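You operate a simulated robot arm through the tools that you are given. There is no shell and no other tool. Be economical: measure what you need, move in short steps, check, and stop when the job is done.

Carry out the task below with a simulated robot arm. There is one attempt and no reset: what you move stays moved.

Task
Put the labelled cable on the top of the drawer case away on the top of the cable table. Then take the green pad on the top of the work bench and put it away on the lower level of the return shelf. Then stack the adapter labelled "flat>twist" from the top of the work bench on top of the adapter marked "twist>square". Then put the tie roll on the top of the work bench away on the top level of the return shelf. Then stack the 50 W lamp carton from the top of the work bench on top of the 20 W lamp carton. Then switch the power switch of the tile base on. Then put one of the bulb boxes from the top of the work bench on the clear end of the island bench. Then open the adapter drawer. Keep to this order. Set down upright: bulb box.
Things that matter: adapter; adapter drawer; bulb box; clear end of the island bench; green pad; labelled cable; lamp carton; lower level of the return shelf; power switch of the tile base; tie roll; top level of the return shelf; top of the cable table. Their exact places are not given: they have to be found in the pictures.

The check looks at the end state, three seconds after you hand in, the way a careful person would. Anything else that was tipped, shoved, dropped, spilled or broken makes it a failure.

Robot
A 7-joint arm with a two-finger gripper on a trunk, on a base that drives. Base frame: it is fixed to the floor where the robot stands at the start and does not move with it; the origin is under the middle of the robot, x ahead of it, y to its left, z up; the surface under the hand at the start is at about z = 930. Readings come in mm, rad, newtons and seconds.
With the tool pointing down near the work surface it reaches from about 300 to 740 mm from the robot's upright axis, wherever it stands. Its first joint turns from -2.897 to 2.897 rad. Places, roughly: adapter [-250, -2000, 1000]; adapter drawer [-2100, 2400, 800]; bulb box [1000, -2000, 1000]; clear end of the island bench [1100, -4100, 800]; green pad (7x5x5 cm) [-100, -1700, 900]; labelled cable [500, 0, 1000]; lamp carton [-500, -2000, 1000]; lower level of the return shelf [3300, 2800, 600]; power switch of the tile base [1800, -4200, 900]; tie roll (6x6x3 cm) [-400, -1900, 900]; top level of the return shelf [3300, 2800, 1400]; top of the cable table [-4300, 2400, 800]. Payload 1.71 kg.
Tool frame: the origin (TCP) lies between the finger pads and is the grasp point; the fingertips stand 20 mm ahead of it; z points along the fingers, y is the line along which they close. The gripper opens to 96 mm. The gripper's body begins 113 mm behind the TCP.
Orientation is that of the tool frame in the base frame, as a unit quaternion [w, x, y, z]. With the fingers straight down and closing along the base's y, the tool's x points along the base's -x, its y along +y and its z along -z.

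Tools
- The arm moves only by the tool play_rows. Its argument "targets" is a list of rows, each an object of numbers (a shift or turn left out is 0, a gripper value left out holds the last): "ax", "ay", "az": the turn, a rotation vector about the tool's x, y, z in units of 8 degrees (1.0 is 8 degrees); "tx", "ty", "tz": the shift along the tool's x, y, z in units of 50 mm (1.0 is 50 mm); "fingers": the closure in counts, from 0 (fully open) to 255 (shut). In form: [{"ax": .., "ay": .., "az": .., "tx": .., "ty": .., "tz": .., "fingers": ..}, ...]. A call has 1 to 12 rows; each row shifts and turns the commanded pose from where the row before left it, along the tool's axes as they then stand. A call with a number of a shift or a turn outside -1 to 1 is refused whole. Rows are played at 5 a second. More than 50 mm and 0.15 rad between two rows, or a gripper value outside its range, and nothing of the call is played. Where a pose cannot be reached the arm comes as near as it can. A force on the tool above 40 N (or 10 N above the force at the start of the call, whichever is more), or a blocked arm, ends the call early, and 0.2 s more pass. Each finger travels about 153 mm/s and halts on what it meets, pressing with about 21 N; the grip force reading is that of the motor and also rises with nothing between the fingers. The clock runs only during rows and for 0.2 s after the last one: add rows that do not move to give the fingers time. The reply holds the time, the measured pose of the TCP, the force on the tool along the base axes, the opening and the grip force, in the units named above and with some noise, with the torque about the TCP (base axes, N m) and any sound that the robot's microphone picked up, and new pictures: "pictures" is both (left out), scene, wrist or none.
- Cameras (640 x 400 px; columns grow to the right, rows downward): "scene" is now at [49.8, 144.3, 1599.9]; the picture's right is [-0.13, -0.99, 0.00], its down [-0.72, 0.09, -0.69] and it looks along [0.68, -0.09, -0.73] (base axes); focal length 277 px, centre (320, 200). "wrist" rides on the gripper at [66, 14, -145] in the tool frame; the picture's right is [-0.21, 0.98, 0.00], its down [-0.88, -0.18, -0.44] and it looks along [-0.44, -0.09, 0.90] (tool axes); focal length 275 px, centre (320, 200).
- move_column(by): slides the trunk up (or, below 0, down) by that many mm; the arm and the scene camera ride with it, the base frame stays. It gives what a move gives, with no picture.
- drive_base(legs): drives the robot by 1 to 6 legs, each [ahead, turn to the left] in mm and rad, along the robot's own axes; the way and the turn of a leg run together, so that a leg with both is an arc; at most 1500 mm and 3.142 rad a leg. The arm and the cameras ride along, it lands a little off, and it stops where it bumps. It gives what a move gives, and a new picture of the scene camera.
- aim_head(pan, tilt): turns the head with the scene camera to pan (to the left, within 2.705 rad either way) and tilt (down, from -0.506 to 1.204), counted from straight ahead of the robot. It gives what a move gives, and a new picture of the scene camera.
- probe_pixels(camera, pixels): for up to 12 pixels [column, row] of the newest picture of that camera ("zoom" is the newest enlarged one), the place [x, y, z] in the base frame of the surface seen there, good to about 2 mm. No time passes.
- zoom(camera, box): a new picture of the part [left, top, right, bottom] of that camera's present view, enlarged. No time passes.
- finish_job(): hands the job in; it is judged then, once.

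Go step by step. Measure first, check grasps and placings, and put right what went wrong. The budget is 138 turns and 260 pictures, counting those below and the enlarged ones. Unless the task says otherwise, let go and move clear before handing in.

The tools are called after ">>>" as a command line: name --argument value ..., lists and objects as JSON in quotes. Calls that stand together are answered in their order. play_rows: Moves the arm, as the interface text tells. Its arguments: {"type":"object","properties":{"targets":{"type":"array","items":{"type":"object","properties":{"ax":{"type":"number"},"ay":{"type":"number"},"az":{"type":"number"},"tx":{"type":"number"},"ty":{"type":"number"},"tz":{"type":"number"},"fingers":{"type":"number"}}}},"pictures":{"type":"string","enum":["both","scene","wrist","none"]}},"required":["targets"]} The other tools are called the same way: move_column (by) slides the trunk up or down; drive_base (legs) drives the base; aim_head (pan, tilt) turns the head that bears the scene camera; probe_pixels (camera, pixels) gives the place of the surface under pixels of a picture; zoom (camera, box) takes an enlarged picture of a part of a camera's view; finish_job () hands the job in.

At the start:

```text
clock: 0.0
tool_pos: [507.2, 92.5, 1196.8]
tool_rot: [-0.001, 0.0, 1.0, -0.001]
force: [-1.1, -0.5, -0.5]
ft_torque: [-0.06, -0.01, -0.04]
grip_width: 96.2
grasp_force: 0.2
trunk travel left (down, up): [-200.0, 186.0]
robot x, y, heading: [-1.2, 0.0, -0.002]
head pan, tilt: [-0.126, 0.794]
```

scene: 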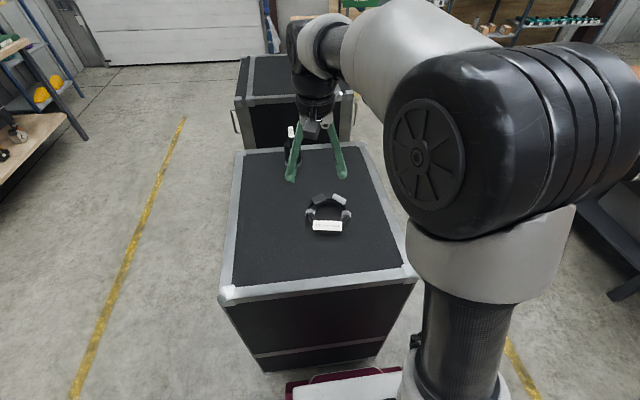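
wrist: 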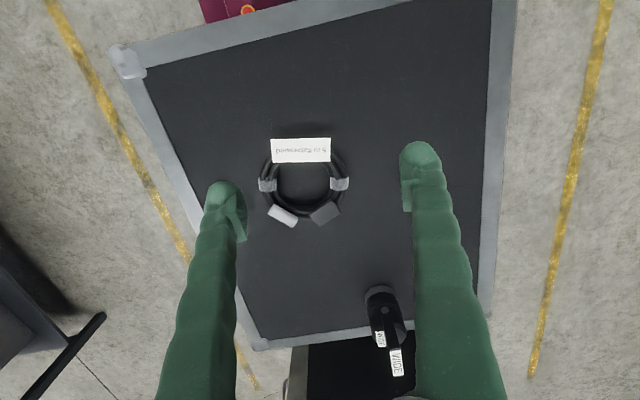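

The cable ring with the white label is at about wrist (303,180). I'll probe it and zoom in on it.

>>> probe_pixels --camera "wrist" --pixels '[[300, 150], [267, 185], [340, 185], [283, 216], [325, 213], [303, 185], [303, 218], [274, 151], [328, 149], [385, 310], [380, 290], [200, 120]]'

>>> zoom --camera "wrist" --box '[220, 120, 420, 245]'

>>> aim_head --pan 1.0 --tilt 0.3

>>> aim_head --pan 2.3 --tilt 0.3

>>> aim_head --pan -1.6 --tilt 0.35

```text
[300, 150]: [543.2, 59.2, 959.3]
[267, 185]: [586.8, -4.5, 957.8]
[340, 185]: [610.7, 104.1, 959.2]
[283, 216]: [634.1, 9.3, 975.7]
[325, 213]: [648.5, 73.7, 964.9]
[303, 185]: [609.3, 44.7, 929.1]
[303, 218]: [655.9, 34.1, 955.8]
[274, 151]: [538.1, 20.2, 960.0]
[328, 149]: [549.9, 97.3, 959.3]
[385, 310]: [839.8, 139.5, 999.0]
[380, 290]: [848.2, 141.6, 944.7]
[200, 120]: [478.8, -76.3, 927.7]
```

```text
3.20 times, centred on (320, 182) of wrist
```

zoom: 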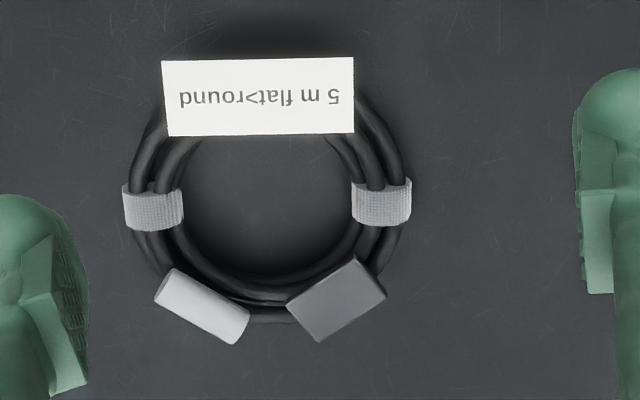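

```text
clock: 1.4
tool_pos: [487.1, 93.6, 1204.4]
tool_rot: [0.008, 0.0, 1.0, -0.001]
force: [-0.1, -0.6, 1.4]
ft_torque: [0.0, -0.01, 0.03]
grip_width: 96.1
grasp_force: 0.1
trunk travel left (down, up): [-200.0, 186.0]
robot x, y, heading: [-0.5, -1.6, -0.002]
head pan, tilt: [1.0, 0.3]
```

scene: 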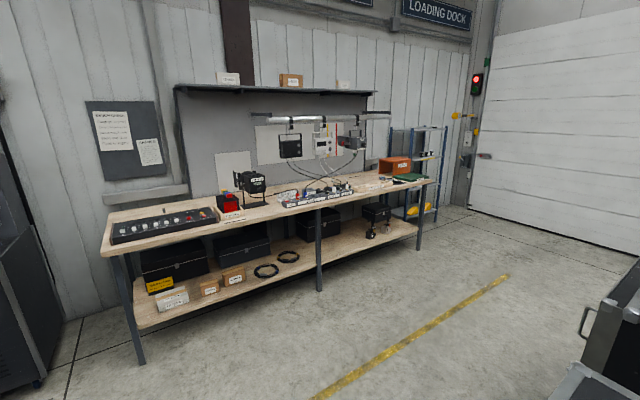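

```text
clock: 2.8
tool_pos: [486.8, 94.4, 1205.8]
tool_rot: [0.008, 0.0, 1.0, -0.001]
force: [0.2, -0.3, 0.4]
ft_torque: [0.04, -0.01, 0.0]
grip_width: 96.2
grasp_force: 0.0
trunk travel left (down, up): [-200.0, 186.0]
robot x, y, heading: [1.8, -1.2, 0.003]
head pan, tilt: [2.3, 0.3]
```

scene: 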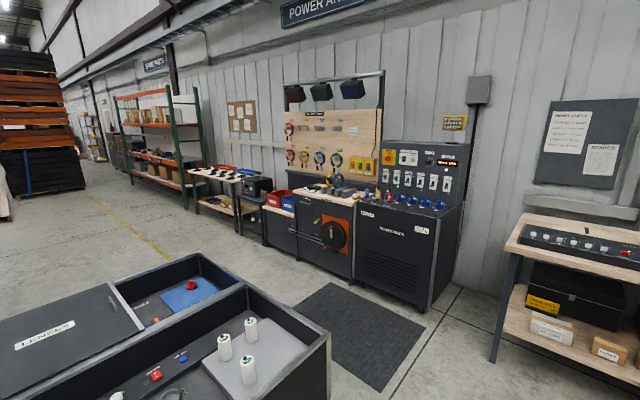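

```text
clock: 6.0
tool_pos: [488.6, 94.2, 1206.0]
tool_rot: [0.008, 0.0, 1.0, -0.001]
force: [0.0, -0.1, -0.1]
ft_torque: [-0.01, -0.01, 0.03]
grip_width: 96.2
grasp_force: 0.0
trunk travel left (down, up): [-200.0, 186.0]
robot x, y, heading: [-2.0, 0.6, -0.002]
head pan, tilt: [-1.6, 0.351]
```

scene: 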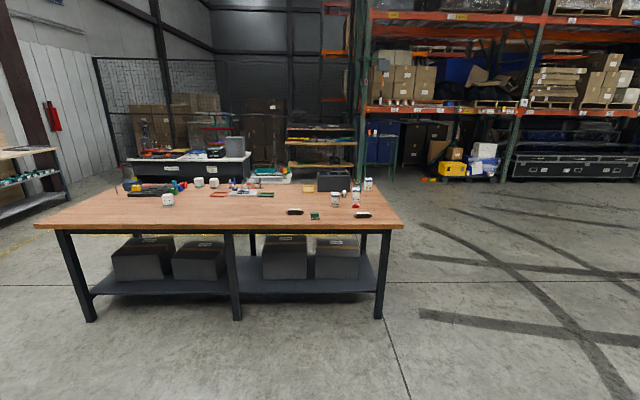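

The cable ring ("5 m flat>round") has its straps at about (587,-4) and (611,104), and is about 30 mm high. I'll hover over the left strap with the closing axis turned radial.

>>> play_rows --targets '[{"tx": -0.8, "ty": 0.2, "az": 0.5}, {"az": 0.55}, {"az": 0.5}, {"tz": 1, "fingers": 0}, {"tz": 1}, {"tz": 0.9}, {}]'

>>> aim_head --pan 2.65 --tilt 0.5

```text
clock: 7.6
tool_pos: [529.7, 103.4, 1059.8]
tool_rot: [0.007, 0.108, 0.994, 0.0]
force: [-0.1, 0.5, 0.1]
ft_torque: [0.0, 0.0, 0.01]
grip_width: 96.1
grasp_force: 0.1
trunk travel left (down, up): [-200.0, 186.0]
robot x, y, heading: [-5.2, -3.9, 0.001]
head pan, tilt: [-1.6, 0.351]
```

scene: 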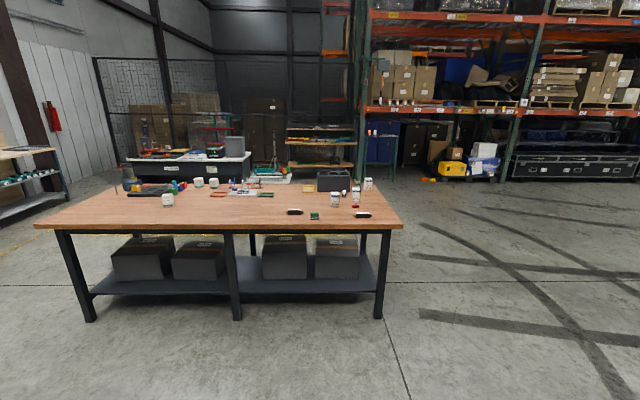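
wrist: 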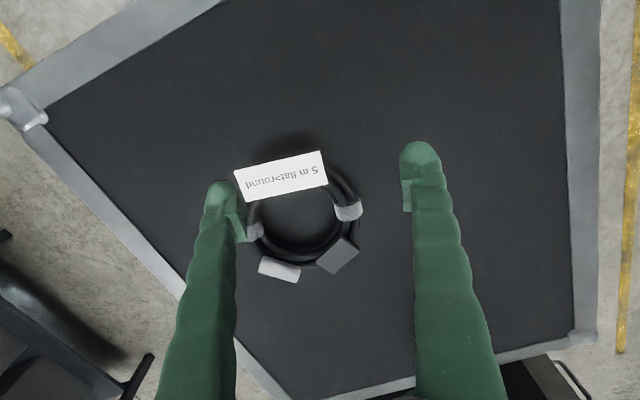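

```text
clock: 11.1
tool_pos: [530.0, 105.0, 1059.9]
tool_rot: [0.008, 0.108, 0.994, 0.0]
force: [-0.9, -0.9, 0.9]
ft_torque: [0.02, -0.03, -0.03]
grip_width: 95.9
grasp_force: 0.1
trunk travel left (down, up): [-200.0, 186.0]
robot x, y, heading: [0.4, 0.5, 0.0]
head pan, tilt: [2.649, 0.499]
```

scene: 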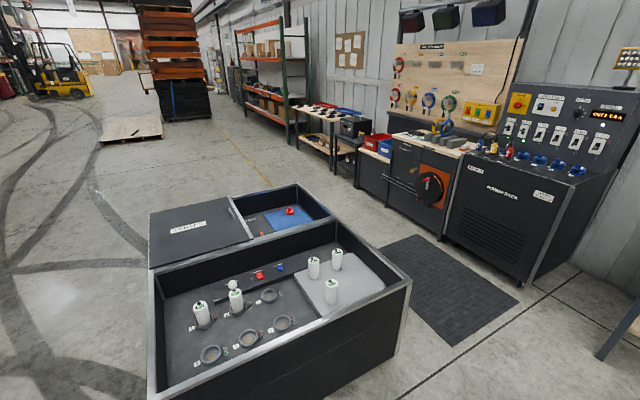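

The strap is now at wrist (348,211). I'll probe it, along with landmarks in the scene view for routing.

>>> probe_pixels --camera "wrist" --pixels '[[348, 211], [336, 214], [360, 208], [256, 232], [300, 215], [340, 256]]'

>>> probe_pixels --camera "scene" --pixels '[[406, 276], [150, 398], [150, 212], [295, 186], [318, 108], [298, 105], [348, 117], [435, 235], [370, 150], [160, 135], [524, 284], [330, 170]]'

>>> zoom --camera "scene" --box '[220, 60, 480, 222]'

```text
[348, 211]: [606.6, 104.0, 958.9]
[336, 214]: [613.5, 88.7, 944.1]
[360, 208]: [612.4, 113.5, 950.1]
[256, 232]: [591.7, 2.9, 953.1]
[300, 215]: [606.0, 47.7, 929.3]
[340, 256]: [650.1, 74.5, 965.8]
```

```text
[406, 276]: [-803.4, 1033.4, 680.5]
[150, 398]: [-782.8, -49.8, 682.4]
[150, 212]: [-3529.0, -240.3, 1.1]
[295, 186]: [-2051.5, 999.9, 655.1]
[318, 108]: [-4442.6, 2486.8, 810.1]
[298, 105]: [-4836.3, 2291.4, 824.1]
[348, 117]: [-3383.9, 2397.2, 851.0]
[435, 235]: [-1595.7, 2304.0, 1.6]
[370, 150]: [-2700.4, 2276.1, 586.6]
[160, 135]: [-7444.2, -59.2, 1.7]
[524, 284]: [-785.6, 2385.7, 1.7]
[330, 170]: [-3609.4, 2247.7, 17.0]
```

```text
2.46 times, centred on (350, 141) of scene
```

zoom: 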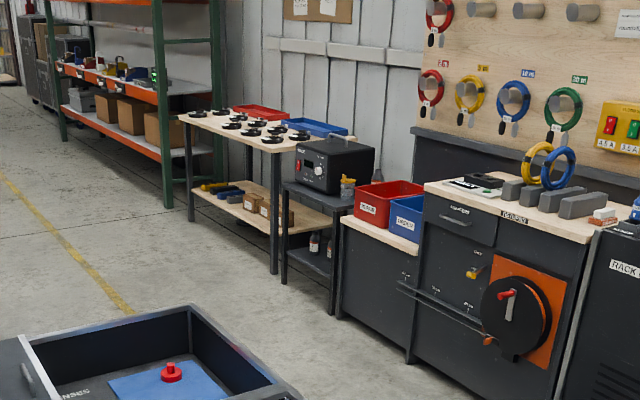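

The strap spans about (613,89) to (612,113). I'll shift over it, descend and grip it.

>>> play_rows --targets '[{"tx": -0.8, "ty": 0.14}, {"tx": -0.78, "ty": 0.14}, {"tz": 0.8}, {"tz": 0.7}, {"tz": 0.64}, {}, {"fingers": 200}, {"fingers": 230}, {}, {}]'

```text
clock: 13.2
tool_pos: [611.9, 99.0, 954.7]
tool_rot: [0.008, 0.108, 0.994, 0.0]
force: [-0.5, -1.1, 0.2]
ft_torque: [0.06, 0.0, -0.02]
grip_width: 31.2
grasp_force: 21.2
trunk travel left (down, up): [-200.0, 186.0]
robot x, y, heading: [1.5, 1.7, 0.003]
head pan, tilt: [2.649, 0.499]
```

scene: 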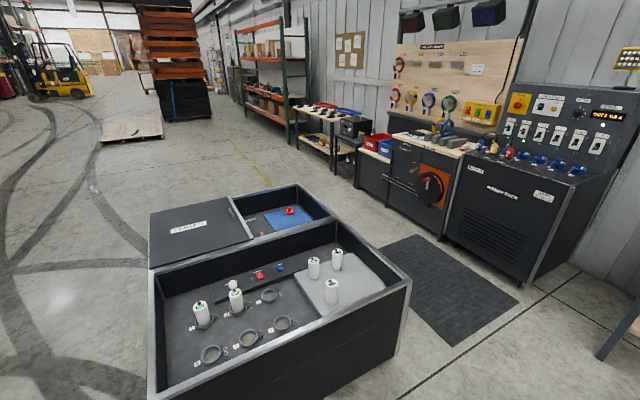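
wrist: 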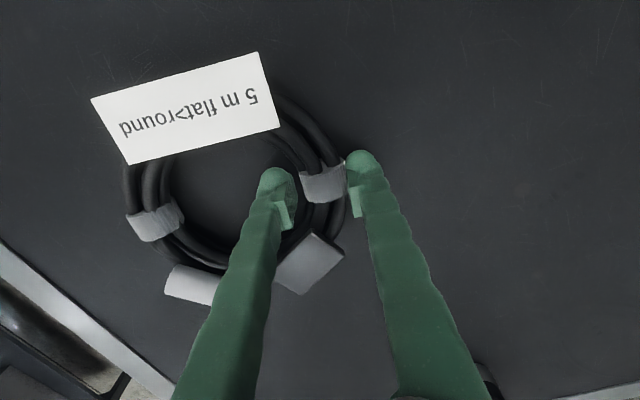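

The grip holds at 31 mm. I'll lift and bring the cable closer in.

>>> play_rows --targets '[{"tz": -0.5}, {"tz": -0.8}, {"tz": -0.9}, {"tz": -0.9}, {"tz": -0.9}, {"tx": 0.9, "tz": -0.3}, {"tx": 0.9}, {"tx": 0.9}, {"tx": 0.9}, {}]'

>>> aim_head --pan 0.0 --tilt 0.9

```text
clock: 15.4
tool_pos: [432.2, 138.5, 1167.0]
tool_rot: [0.007, 0.108, 0.994, 0.0]
force: [0.5, -0.4, -2.7]
ft_torque: [0.17, -0.04, -0.01]
grip_width: 30.8
grasp_force: 20.6
trunk travel left (down, up): [-200.0, 186.0]
robot x, y, heading: [2.0, -1.8, -0.0]
head pan, tilt: [2.649, 0.499]
```

scene: 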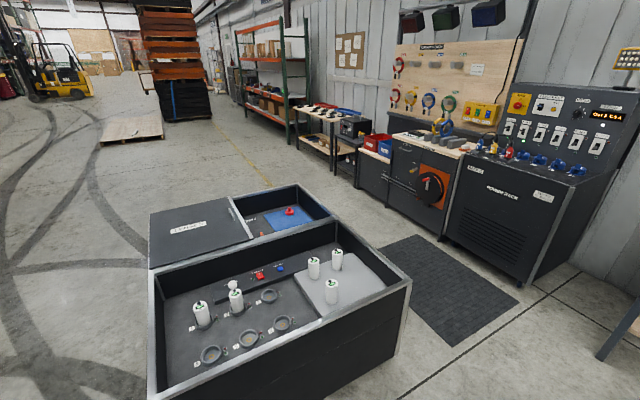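
wrist: 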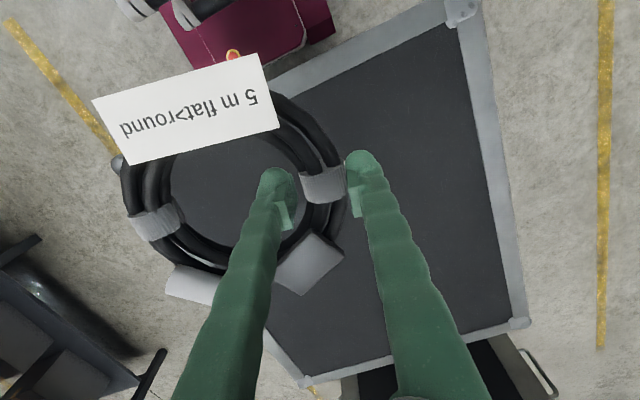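

```text
clock: 17.8
tool_pos: [433.1, 139.2, 1165.8]
tool_rot: [0.009, 0.108, 0.994, 0.0]
force: [0.3, 0.5, -2.9]
ft_torque: [0.15, -0.02, -0.02]
grip_width: 30.8
grasp_force: 21.1
trunk travel left (down, up): [-200.0, 186.0]
robot x, y, heading: [0.1, 3.9, -0.003]
head pan, tilt: [0.0, 0.901]
```

scene: 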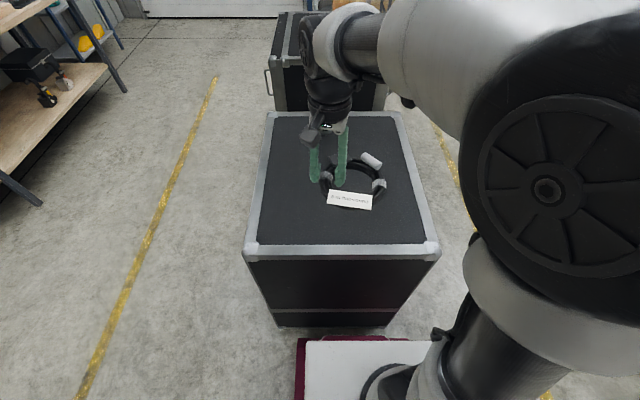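

The cable is held clear. I'll back off a little, turn left and look at the path.

>>> drive_base --legs '[[-130, 0], [0, 1.57]]'

>>> aim_head --pan 0.0 --tilt 0.5

```text
clock: 23.7
tool_pos: [-271.1, 432.2, 1166.2]
tool_rot: [0.006, -0.628, 0.778, 0.006]
force: [-0.1, 0.0, -3.8]
ft_torque: [-0.01, 0.18, -0.02]
grip_width: 30.5
grasp_force: 21.0
trunk travel left (down, up): [-200.0, 186.0]
robot x, y, heading: [-125.1, 1.2, 1.574]
head pan, tilt: [0.0, 0.901]
```

scene: 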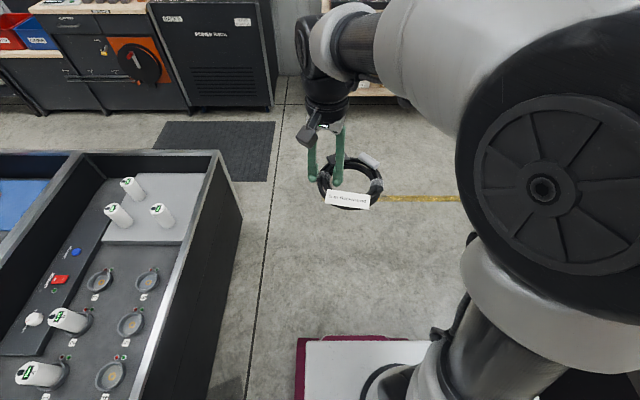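

```text
clock: 24.6
tool_pos: [-271.6, 414.9, 1173.2]
tool_rot: [0.01, -0.629, 0.778, 0.011]
force: [-0.9, 0.7, -3.2]
ft_torque: [-0.07, 0.13, -0.03]
grip_width: 30.6
grasp_force: 21.0
trunk travel left (down, up): [-200.0, 186.0]
robot x, y, heading: [-125.3, -1.1, 1.58]
head pan, tilt: [0.0, 0.499]
```

scene: 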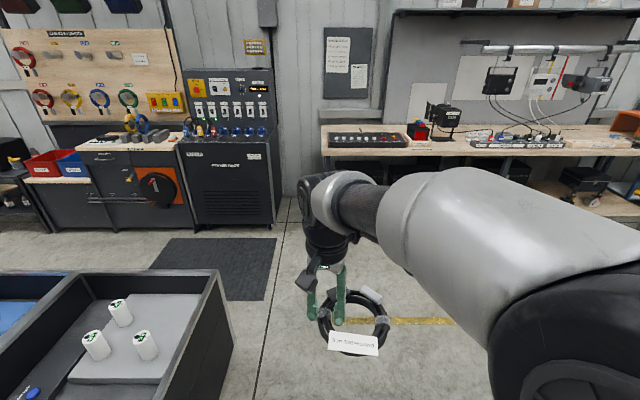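

The path ahead is clear between the tile base and the benches. I'll drive into the aisle, turn left and go along it.

>>> drive_base --legs '[[1430, 0], [0, 1.562], [1500, 0], [1300, 0]]'

>>> aim_head --pan -0.9 --tilt 0.5

```text
clock: 50.8
tool_pos: [-3362.0, 1362.9, 1173.3]
tool_rot: [0.001, 0.993, -0.119, -0.015]
force: [-0.1, 0.7, -3.0]
ft_torque: [-0.14, 0.0, -0.02]
grip_width: 30.0
grasp_force: 21.0
trunk travel left (down, up): [-200.0, 186.0]
robot x, y, heading: [-2947.4, 1493.5, 3.123]
head pan, tilt: [0.0, 0.499]
```

scene: 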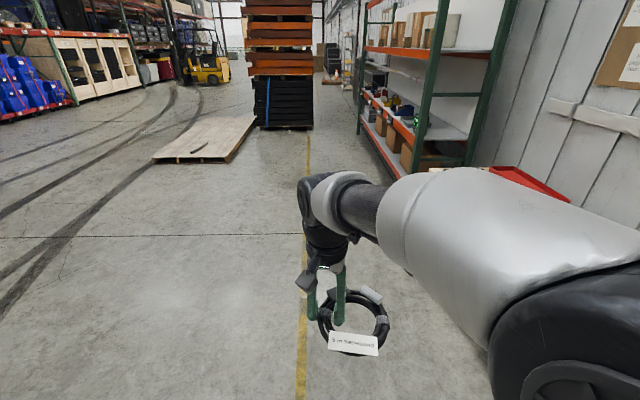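

```text
clock: 52.0
tool_pos: [-3343.9, 1362.8, 1180.7]
tool_rot: [0.002, 0.993, -0.118, -0.024]
force: [0.1, 0.2, -2.6]
ft_torque: [-0.16, -0.01, 0.01]
grip_width: 30.0
grasp_force: 20.9
trunk travel left (down, up): [-200.0, 186.0]
robot x, y, heading: [-2945.1, 1494.3, 3.12]
head pan, tilt: [-0.901, 0.499]
```

scene: 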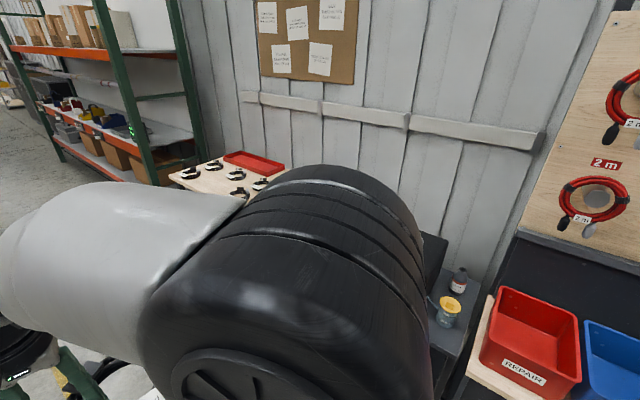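

I need the table geometry before I continue, so I'll probe the table and rack.

>>> probe_pixels --camera "scene" --pixels '[[172, 182], [203, 188], [235, 158], [280, 165], [238, 174], [213, 164], [150, 140], [200, 150], [260, 183]]'

>>> drive_base --legs '[[700, 0]]'

>>> zoom --camera "scene" --box '[120, 60, 440, 260]'

```text
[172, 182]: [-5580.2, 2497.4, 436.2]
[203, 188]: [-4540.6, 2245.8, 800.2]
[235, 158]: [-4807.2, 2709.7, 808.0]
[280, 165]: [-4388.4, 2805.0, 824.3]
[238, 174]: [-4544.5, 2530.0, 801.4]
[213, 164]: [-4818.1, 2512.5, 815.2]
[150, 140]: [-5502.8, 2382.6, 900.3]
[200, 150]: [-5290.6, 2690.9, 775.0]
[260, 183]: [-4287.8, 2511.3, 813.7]
```

```text
clock: 56.1
tool_pos: [-4050.4, 1376.5, 1178.8]
tool_rot: [0.002, 0.993, -0.119, -0.023]
force: [-1.0, -0.1, -2.6]
ft_torque: [-0.17, 0.0, -0.01]
grip_width: 29.6
grasp_force: 21.2
trunk travel left (down, up): [-200.0, 186.0]
robot x, y, heading: [-3649.2, 1513.6, 3.123]
head pan, tilt: [-0.901, 0.499]
```

scene: 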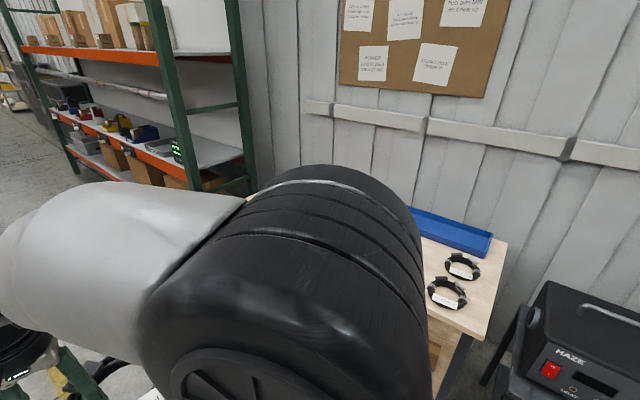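

```text
2.00 times, centred on (280, 160) of scene
```

zoom: 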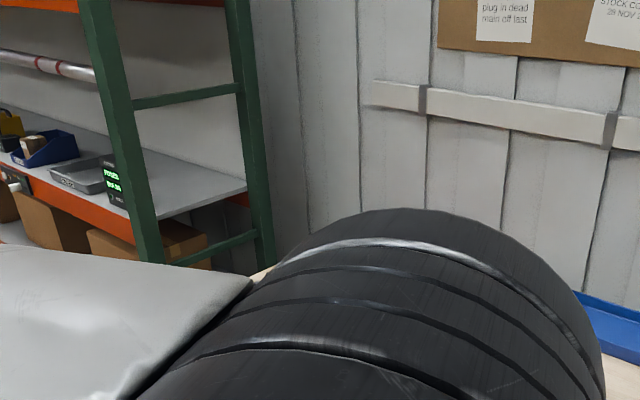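

The table top is at z≈800, with its front near y≈2200. I'll line up in front of it and face it.

>>> drive_base --legs '[[650, 0], [0, -1.552]]'

>>> aim_head --pan 0.25 --tilt 0.75

```text
clock: 64.5
tool_pos: [-4444.5, 1903.1, 1185.4]
tool_rot: [0.02, -0.629, 0.777, 0.023]
force: [0.0, -0.2, -3.4]
ft_torque: [-0.01, 0.13, 0.0]
grip_width: 29.7
grasp_force: 20.4
trunk travel left (down, up): [-200.0, 186.0]
robot x, y, heading: [-4303.9, 1523.5, 1.576]
head pan, tilt: [-0.901, 0.499]
```

scene: 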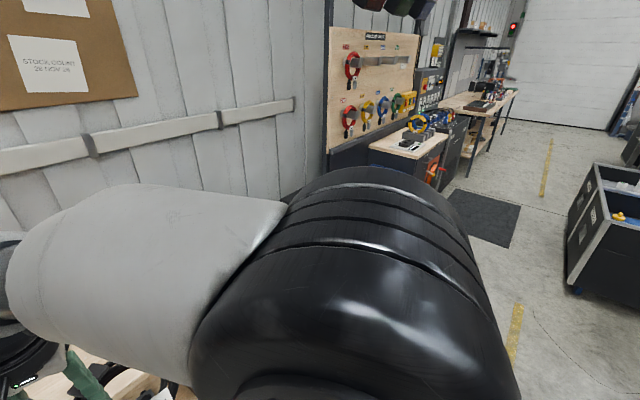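

```text
clock: 65.8
tool_pos: [-4443.3, 1883.6, 1190.9]
tool_rot: [0.025, -0.628, 0.777, 0.03]
force: [0.3, 0.2, -2.5]
ft_torque: [-0.03, 0.17, 0.01]
grip_width: 29.5
grasp_force: 21.2
trunk travel left (down, up): [-200.0, 186.0]
robot x, y, heading: [-4304.2, 1520.5, 1.583]
head pan, tilt: [0.25, 0.75]
```

scene: 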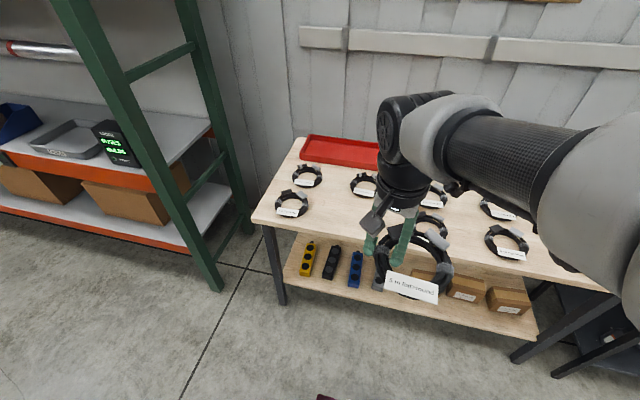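

I'll zoom in on the table's coils to find a free spot and read their labels.

>>> zoom --camera "scene" --box '[250, 120, 410, 220]'

>>> zoom --camera "scene" --box '[400, 160, 600, 285]'

>>> probe_pixels --camera "scene" --pixels '[[293, 205], [307, 178], [362, 185], [432, 215], [437, 195], [505, 243], [497, 210], [252, 220], [300, 140], [560, 275], [340, 210], [380, 160]]'

```text
4.00 times, centred on (330, 170) of scene
```

zoom: 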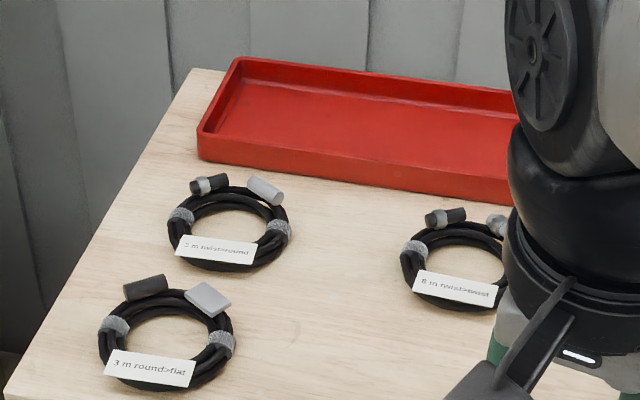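

```text
3.20 times, centred on (500, 222) of scene
```

zoom: 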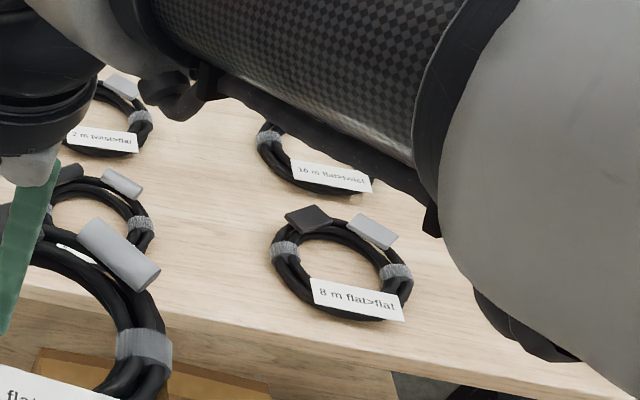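

```text
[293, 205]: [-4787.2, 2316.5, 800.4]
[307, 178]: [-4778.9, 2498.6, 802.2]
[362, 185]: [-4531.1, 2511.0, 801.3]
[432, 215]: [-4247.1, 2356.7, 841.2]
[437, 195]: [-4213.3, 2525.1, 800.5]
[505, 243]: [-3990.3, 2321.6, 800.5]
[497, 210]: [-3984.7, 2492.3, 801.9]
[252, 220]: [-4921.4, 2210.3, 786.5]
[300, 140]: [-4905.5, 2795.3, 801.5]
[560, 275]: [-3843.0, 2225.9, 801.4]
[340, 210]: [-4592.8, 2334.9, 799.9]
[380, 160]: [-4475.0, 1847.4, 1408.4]
```

The front-row gap at x≈-4530, y≈2320 is free, with bare table at (340,210). It's out of reach from here, so I'll drive 230 mm closer.

>>> drive_base --legs '[[230, 0]]'

>>> play_rows --targets '[{}]'

```text
clock: 67.7
tool_pos: [-4445.3, 2106.7, 1194.0]
tool_rot: [0.028, -0.629, 0.776, 0.034]
force: [0.6, 0.7, -2.0]
ft_torque: [-0.07, 0.15, -0.01]
grip_width: 29.7
grasp_force: 21.0
trunk travel left (down, up): [-200.0, 186.0]
robot x, y, heading: [-4305.3, 1758.7, 1.574]
head pan, tilt: [0.25, 0.75]
```

scene: 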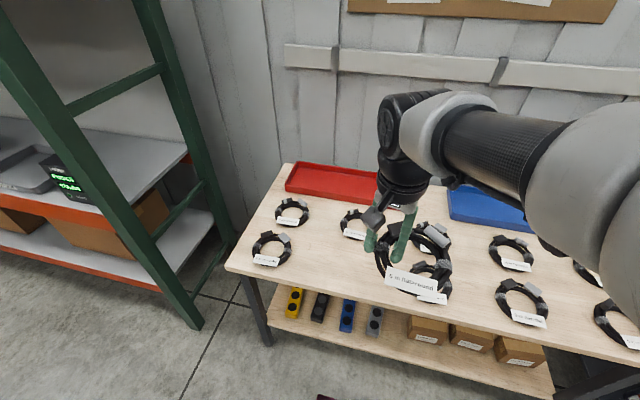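

```text
clock: 68.1
tool_pos: [-4445.3, 2117.5, 1190.4]
tool_rot: [0.025, -0.629, 0.776, 0.029]
force: [1.4, -0.4, -3.6]
ft_torque: [0.14, 0.14, -0.04]
grip_width: 29.5
grasp_force: 20.8
trunk travel left (down, up): [-200.0, 186.0]
robot x, y, heading: [-4305.8, 1755.2, 1.579]
head pan, tilt: [0.25, 0.75]
```

scene: 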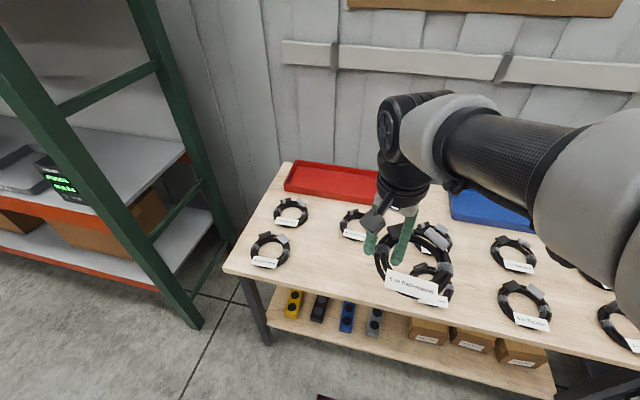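
wrist: 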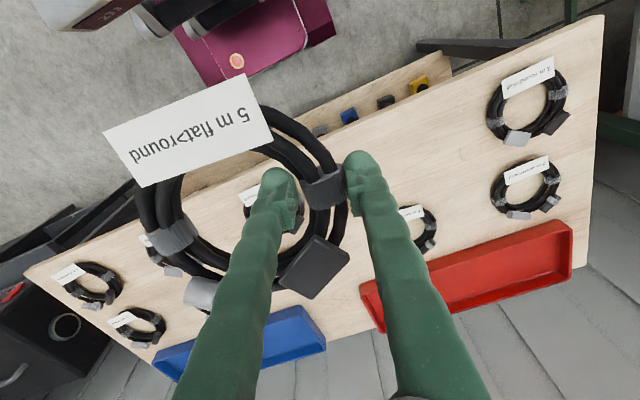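

The fingers lean 4.4°, so I'll level them and move over the gap, then stop high and look.

>>> play_rows --targets '[{"ay": 0.55}, {"tx": -0.6, "ty": 0.7}, {"tx": -0.7, "ty": 0.7}, {"tx": -0.7, "ty": 0.7}, {"tx": -0.7, "ty": 0.7}, {"tx": -0.6, "ty": 0.6}, {"tz": 1}, {"tz": 1}, {"tz": 1}, {"tz": 1}, {}]'

```text
clock: 70.5
tool_pos: [-4580.5, 2307.8, 999.6]
tool_rot: [-0.004, -0.629, 0.777, 0.009]
force: [-0.4, 0.2, -2.6]
ft_torque: [-0.01, 0.17, 0.0]
grip_width: 29.3
grasp_force: 21.1
trunk travel left (down, up): [-200.0, 186.0]
robot x, y, heading: [-4308.1, 1754.7, 1.573]
head pan, tilt: [0.25, 0.75]
```

scene: 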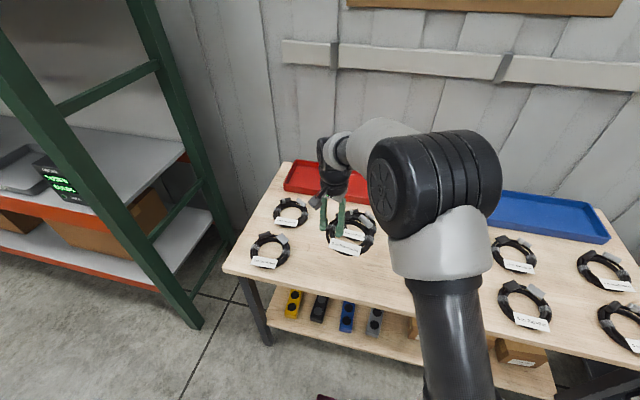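
wrist: 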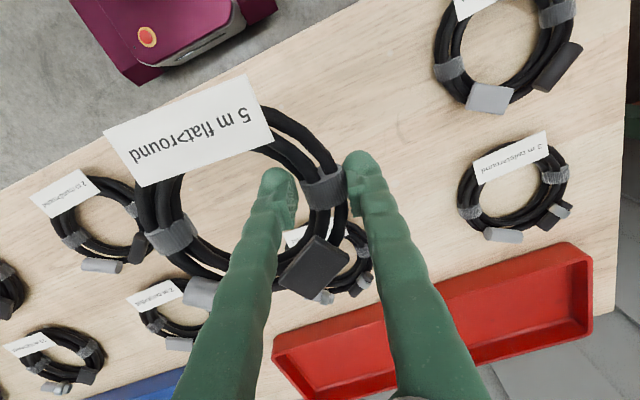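

I'll probe the held ring's extents and the neighbouring coils to check clearance.

>>> probe_pixels --camera "wrist" --pixels '[[145, 130], [340, 190], [200, 292], [325, 265], [295, 236], [330, 296], [360, 235], [55, 195], [148, 238], [488, 98], [35, 190], [170, 60]]'

```text
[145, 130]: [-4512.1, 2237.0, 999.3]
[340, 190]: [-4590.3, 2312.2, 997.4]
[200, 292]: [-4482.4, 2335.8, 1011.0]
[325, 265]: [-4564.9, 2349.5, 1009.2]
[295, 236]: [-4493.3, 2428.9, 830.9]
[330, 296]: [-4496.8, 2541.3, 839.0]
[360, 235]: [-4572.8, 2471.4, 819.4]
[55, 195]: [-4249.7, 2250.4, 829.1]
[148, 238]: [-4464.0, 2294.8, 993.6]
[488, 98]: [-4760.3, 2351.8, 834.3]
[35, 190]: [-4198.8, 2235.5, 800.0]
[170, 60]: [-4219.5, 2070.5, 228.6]
```

The held ring spans y 2225–2365 and the coil behind starts at y≈2420, so there's clearance. I'll lower it, release and retreat upward.

>>> play_rows --targets '[{"tz": 1}, {"tz": 1}, {"tz": 0.8}, {"tz": 0.4}, {"tz": 0.2}, {}]' --pictures "wrist"

```text
clock: 71.9
tool_pos: [-4582.3, 2308.3, 828.0]
tool_rot: [-0.003, -0.63, 0.777, 0.009]
force: [-0.3, 0.8, -0.7]
ft_torque: [-0.01, -0.07, 0.14]
grip_width: 29.2
grasp_force: 21.2
trunk travel left (down, up): [-200.0, 186.0]
robot x, y, heading: [-4303.7, 1754.6, 1.573]
head pan, tilt: [0.25, 0.75]
```

wrist: 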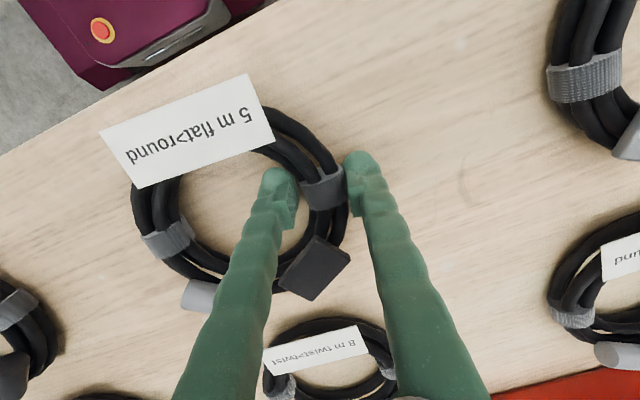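

The cable rests on the table, with the force dropped from -2.6 to -0.7 N. I'll open partway and rise.

>>> play_rows --targets '[{"fingers": 80}, {}, {"tz": -0.4}, {"tz": -0.8}, {"tz": -1}, {"tz": -1}, {"tz": -1}, {"tz": -1}, {"tz": -1}, {"tz": -1}, {"fingers": 0}]'

```text
clock: 74.3
tool_pos: [-4575.5, 2305.6, 1188.2]
tool_rot: [-0.003, -0.63, 0.777, 0.009]
force: [0.0, -0.2, 0.7]
ft_torque: [0.0, 0.0, -0.02]
grip_width: 96.4
grasp_force: 0.1
trunk travel left (down, up): [-200.0, 186.0]
robot x, y, heading: [-4306.9, 1758.2, 1.574]
head pan, tilt: [0.25, 0.75]
```

scene: 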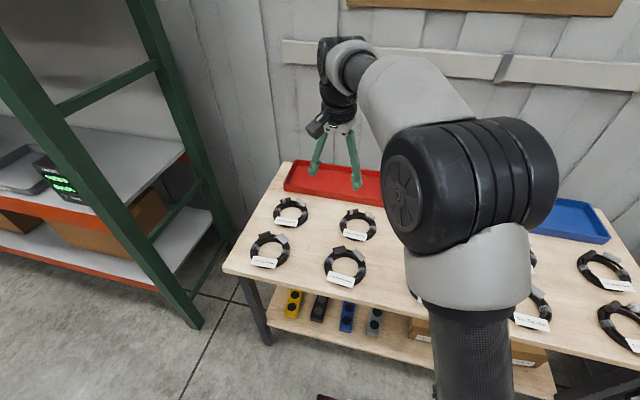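
wrist: 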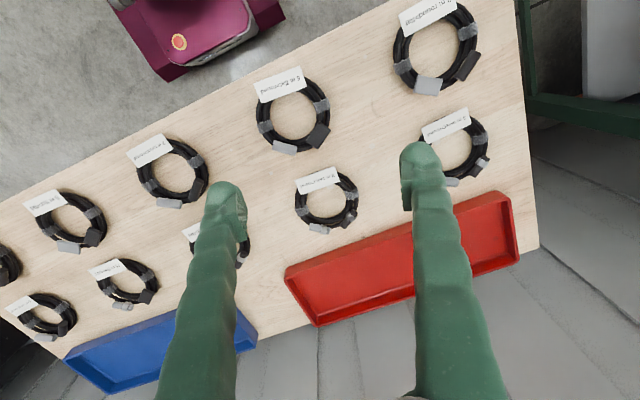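

The cable is set neatly in the gap. I'll tuck the arm and back off, then turn toward the work bench.

>>> play_rows --targets '[{"tx": 0.4, "ty": -0.9, "az": -0.3}, {"tx": 0.4, "ty": -0.9, "az": -0.3}, {"tx": 0.4, "ty": -0.9, "az": -0.3}, {"tx": 0.4, "ty": -0.9, "az": -0.3}, {"tx": 0.5, "ty": -0.6, "az": -0.3}, {}]' --pictures "none"

>>> drive_base --legs '[[-260, 0], [0, -2.409]]'

>>> aim_head --pan 0.0 --tilt 0.35

```text
clock: 75.7
tool_pos: [-4380.8, 2173.4, 1183.4]
tool_rot: [0.001, 0.707, -0.707, -0.009]
force: [0.3, 0.6, 0.0]
ft_torque: [-0.02, -0.02, -0.02]
grip_width: 95.9
grasp_force: 0.1
trunk travel left (down, up): [-200.0, 186.0]
robot x, y, heading: [-4308.6, 1756.1, 1.575]
head pan, tilt: [0.25, 0.75]
```

```text
clock: 84.4
tool_pos: [-3966.9, 1239.9, 1181.6]
tool_rot: [0.007, 0.407, 0.913, 0.005]
force: [0.2, -0.2, -0.2]
ft_torque: [0.01, 0.0, 0.01]
grip_width: 96.0
grasp_force: 0.0
trunk travel left (down, up): [-200.0, 186.0]
robot x, y, heading: [-4298.6, 1502.9, -0.838]
head pan, tilt: [0.25, 0.75]
```

scene: 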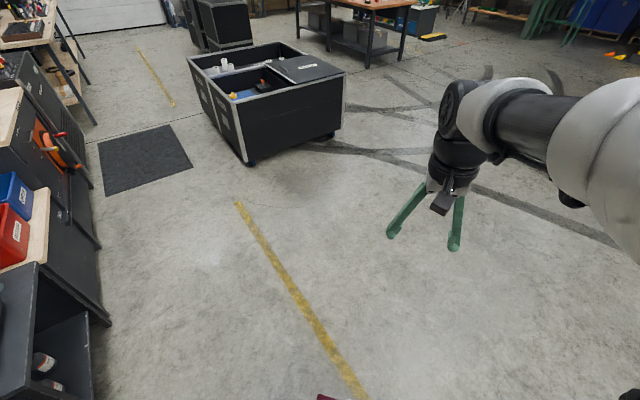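

```text
clock: 85.3
tool_pos: [-3978.3, 1251.8, 1189.7]
tool_rot: [0.015, 0.407, 0.913, 0.002]
force: [-0.2, -0.3, -1.2]
ft_torque: [0.0, -0.01, 0.01]
grip_width: 96.0
grasp_force: 0.1
trunk travel left (down, up): [-200.0, 186.0]
robot x, y, heading: [-4295.2, 1501.8, -0.83]
head pan, tilt: [0.0, 0.351]
```

scene: 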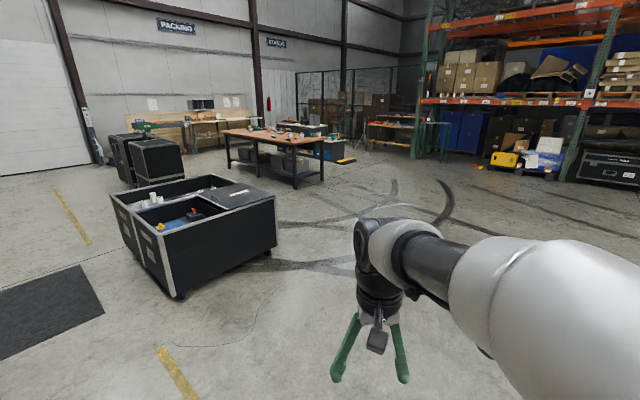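

The floor is clear. I'll probe the work bench corners and then drive to the waypoint.

>>> probe_pixels --camera "scene" --pixels '[[292, 145], [222, 131], [324, 137], [293, 186], [276, 255], [180, 296], [225, 165]]'

>>> drive_base --legs '[[1420, 0], [1420, 0], [0, 0.574], [1400, 0]]'

>>> aim_head --pan -0.6 --tilt 0.45

```text
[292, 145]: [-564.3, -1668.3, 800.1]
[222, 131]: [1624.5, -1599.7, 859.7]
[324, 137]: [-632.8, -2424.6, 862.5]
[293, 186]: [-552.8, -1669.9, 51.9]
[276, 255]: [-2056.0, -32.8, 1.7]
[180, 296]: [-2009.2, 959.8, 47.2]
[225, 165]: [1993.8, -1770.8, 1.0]
```

```text
clock: 108.8
tool_pos: [-620.6, -915.8, 1189.5]
tool_rot: [0.014, 0.119, 0.993, 0.006]
force: [0.2, -0.7, -0.1]
ft_torque: [-0.04, 0.0, 0.02]
grip_width: 96.0
grasp_force: 0.0
trunk travel left (down, up): [-200.0, 186.0]
robot x, y, heading: [-1025.4, -888.8, -0.23]
head pan, tilt: [0.0, 0.351]
```

scene: 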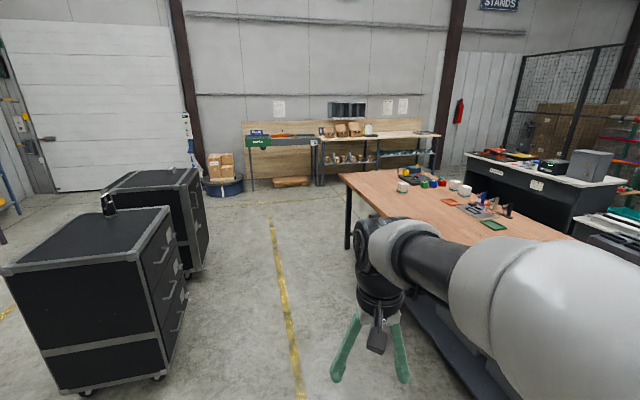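

```text
clock: 109.8
tool_pos: [-636.4, -912.0, 1194.3]
tool_rot: [0.021, 0.118, 0.993, 0.006]
force: [1.1, 0.0, -0.1]
ft_torque: [0.01, 0.07, -0.02]
grip_width: 95.9
grasp_force: 0.1
trunk travel left (down, up): [-200.0, 186.0]
robot x, y, heading: [-1026.9, -890.9, -0.237]
head pan, tilt: [-0.6, 0.45]
```

scene: 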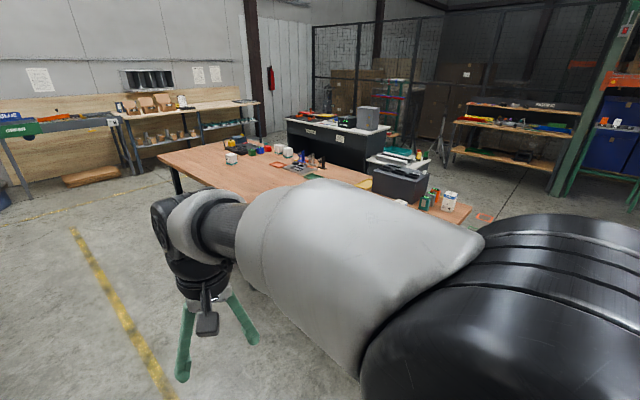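

The work bench front edge is at y≈-1660 and its top at z≈860. I'll drive in front of it and face it.

>>> drive_base --legs '[[850, 0], [0, -1.337]]'

>>> aim_head --pan 0.35 --tilt 0.7

>>> aim_head --pan -0.6 --tilt 0.7

```text
clock: 118.5
tool_pos: [-131.1, -1473.4, 1196.5]
tool_rot: [0.02, 0.711, 0.703, -0.009]
force: [-0.2, -1.0, -0.5]
ft_torque: [0.01, -0.01, -0.04]
grip_width: 95.9
grasp_force: 0.1
trunk travel left (down, up): [-200.0, 186.0]
robot x, y, heading: [-193.1, -1092.7, -1.579]
head pan, tilt: [-0.6, 0.45]
```

scene: 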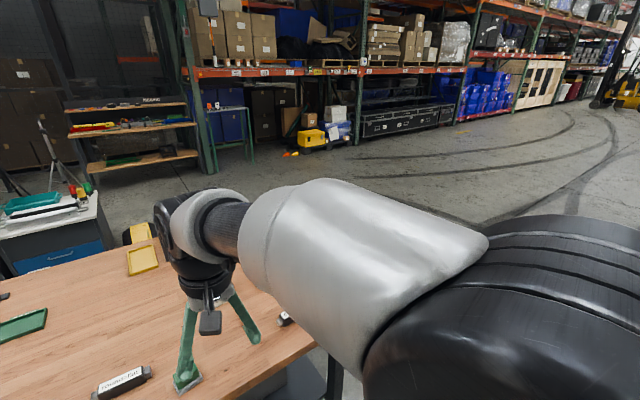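

```text
clock: 119.8
tool_pos: [-131.4, -1453.9, 1201.4]
tool_rot: [0.026, 0.711, 0.702, -0.015]
force: [0.6, 0.7, 0.4]
ft_torque: [-0.05, -0.03, 0.01]
grip_width: 96.0
grasp_force: 0.1
trunk travel left (down, up): [-200.0, 186.0]
robot x, y, heading: [-192.3, -1089.8, -1.583]
head pan, tilt: [0.351, 0.7]
```

scene: 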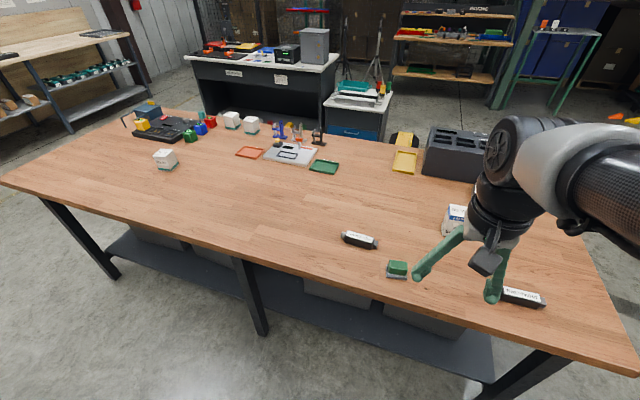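

```text
clock: 121.0
tool_pos: [-131.9, -1455.5, 1200.4]
tool_rot: [0.025, 0.711, 0.702, -0.015]
force: [1.0, -0.6, 1.0]
ft_torque: [0.0, -0.01, -0.02]
grip_width: 95.9
grasp_force: 0.1
trunk travel left (down, up): [-200.0, 186.0]
robot x, y, heading: [-190.7, -1092.1, -1.578]
head pan, tilt: [-0.6, 0.7]
```

scene: 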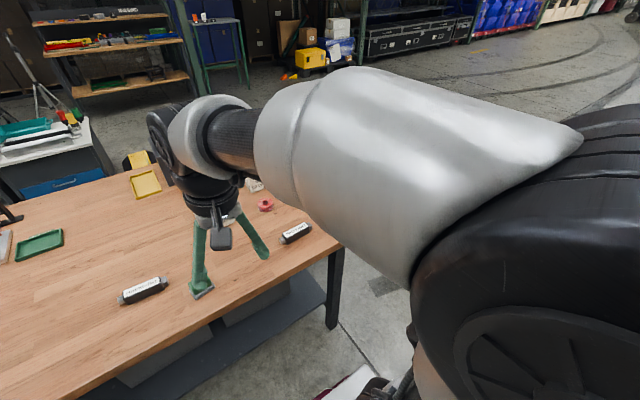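

I'll aim back at the left half and probe the pad, the adapters, the cartons and the other items.

>>> aim_head --pan 0.2 --tilt 0.8

>>> play_rows --targets '[{"ay": 0.45}, {}]' --pictures "both"

```text
clock: 122.1
tool_pos: [-131.5, -1454.3, 1200.2]
tool_rot: [0.025, 0.711, 0.703, -0.016]
force: [0.0, 0.5, -0.1]
ft_torque: [-0.03, 0.02, 0.0]
grip_width: 95.6
grasp_force: 0.0
trunk travel left (down, up): [-200.0, 186.0]
robot x, y, heading: [-193.4, -1088.2, -1.577]
head pan, tilt: [0.201, 0.799]
```

scene: 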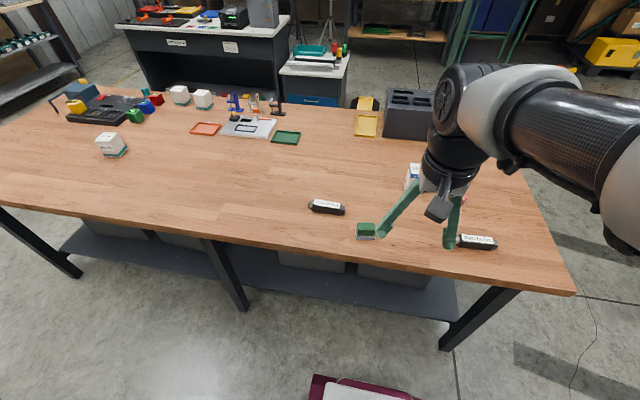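

```text
clock: 122.7
tool_pos: [-131.5, -1454.6, 1201.1]
tool_rot: [0.004, 0.711, 0.703, 0.008]
force: [-0.3, 0.1, -0.2]
ft_torque: [0.01, 0.03, 0.0]
grip_width: 95.8
grasp_force: 0.0
trunk travel left (down, up): [-200.0, 186.0]
robot x, y, heading: [-192.5, -1086.9, -1.583]
head pan, tilt: [0.201, 0.799]
```

scene: 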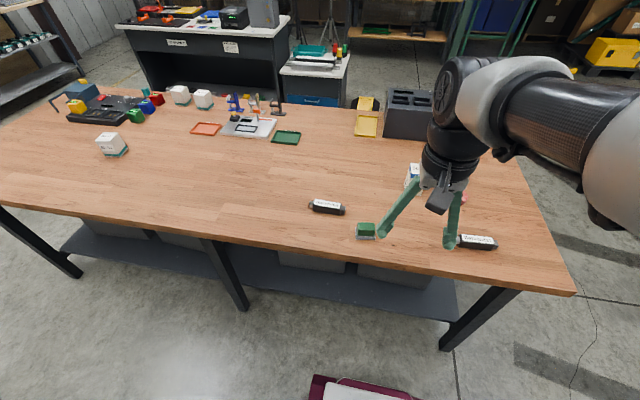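
wrist: 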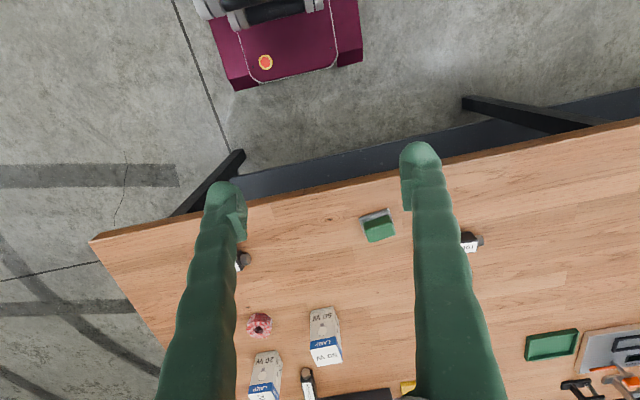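

The wrist view shows the pad (379,230), tie roll (259,326), 50 W carton (325,335), 20 W carton (265,375) and three adapters. I'll probe them and zoom in.

>>> probe_pixels --camera "wrist" --pixels '[[379, 230], [364, 226], [393, 222], [370, 242], [395, 236], [375, 215], [259, 326], [326, 352], [325, 318], [265, 385], [266, 362], [340, 190]]'

>>> zoom --camera "wrist" --box '[220, 190, 500, 400]'

>>> zoom --camera "scene" --box '[290, 150, 510, 288]'

```text
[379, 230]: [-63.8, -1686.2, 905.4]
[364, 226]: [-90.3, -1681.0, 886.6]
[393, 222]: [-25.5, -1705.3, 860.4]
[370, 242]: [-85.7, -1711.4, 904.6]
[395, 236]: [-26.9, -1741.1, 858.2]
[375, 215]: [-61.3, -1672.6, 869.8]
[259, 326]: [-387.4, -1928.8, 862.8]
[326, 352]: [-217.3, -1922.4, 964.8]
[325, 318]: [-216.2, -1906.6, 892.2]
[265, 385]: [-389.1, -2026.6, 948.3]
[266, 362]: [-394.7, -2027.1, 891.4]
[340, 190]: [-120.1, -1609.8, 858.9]
```

```text
1.90 times, centred on (360, 295) of wrist
```

zoom: 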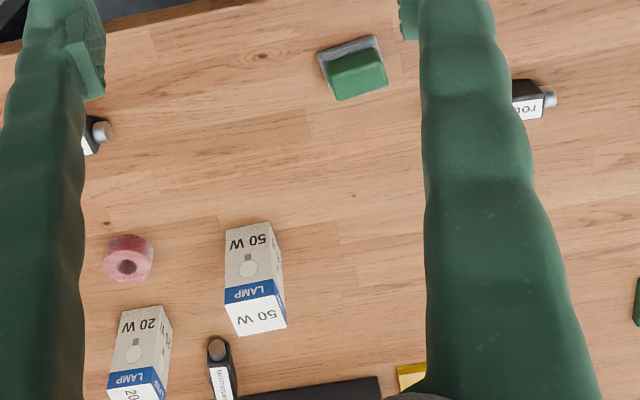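

```text
2.90 times, centred on (400, 219) of scene
```

zoom: 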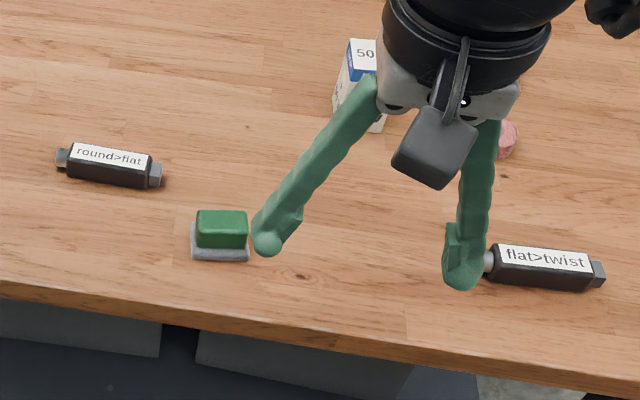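

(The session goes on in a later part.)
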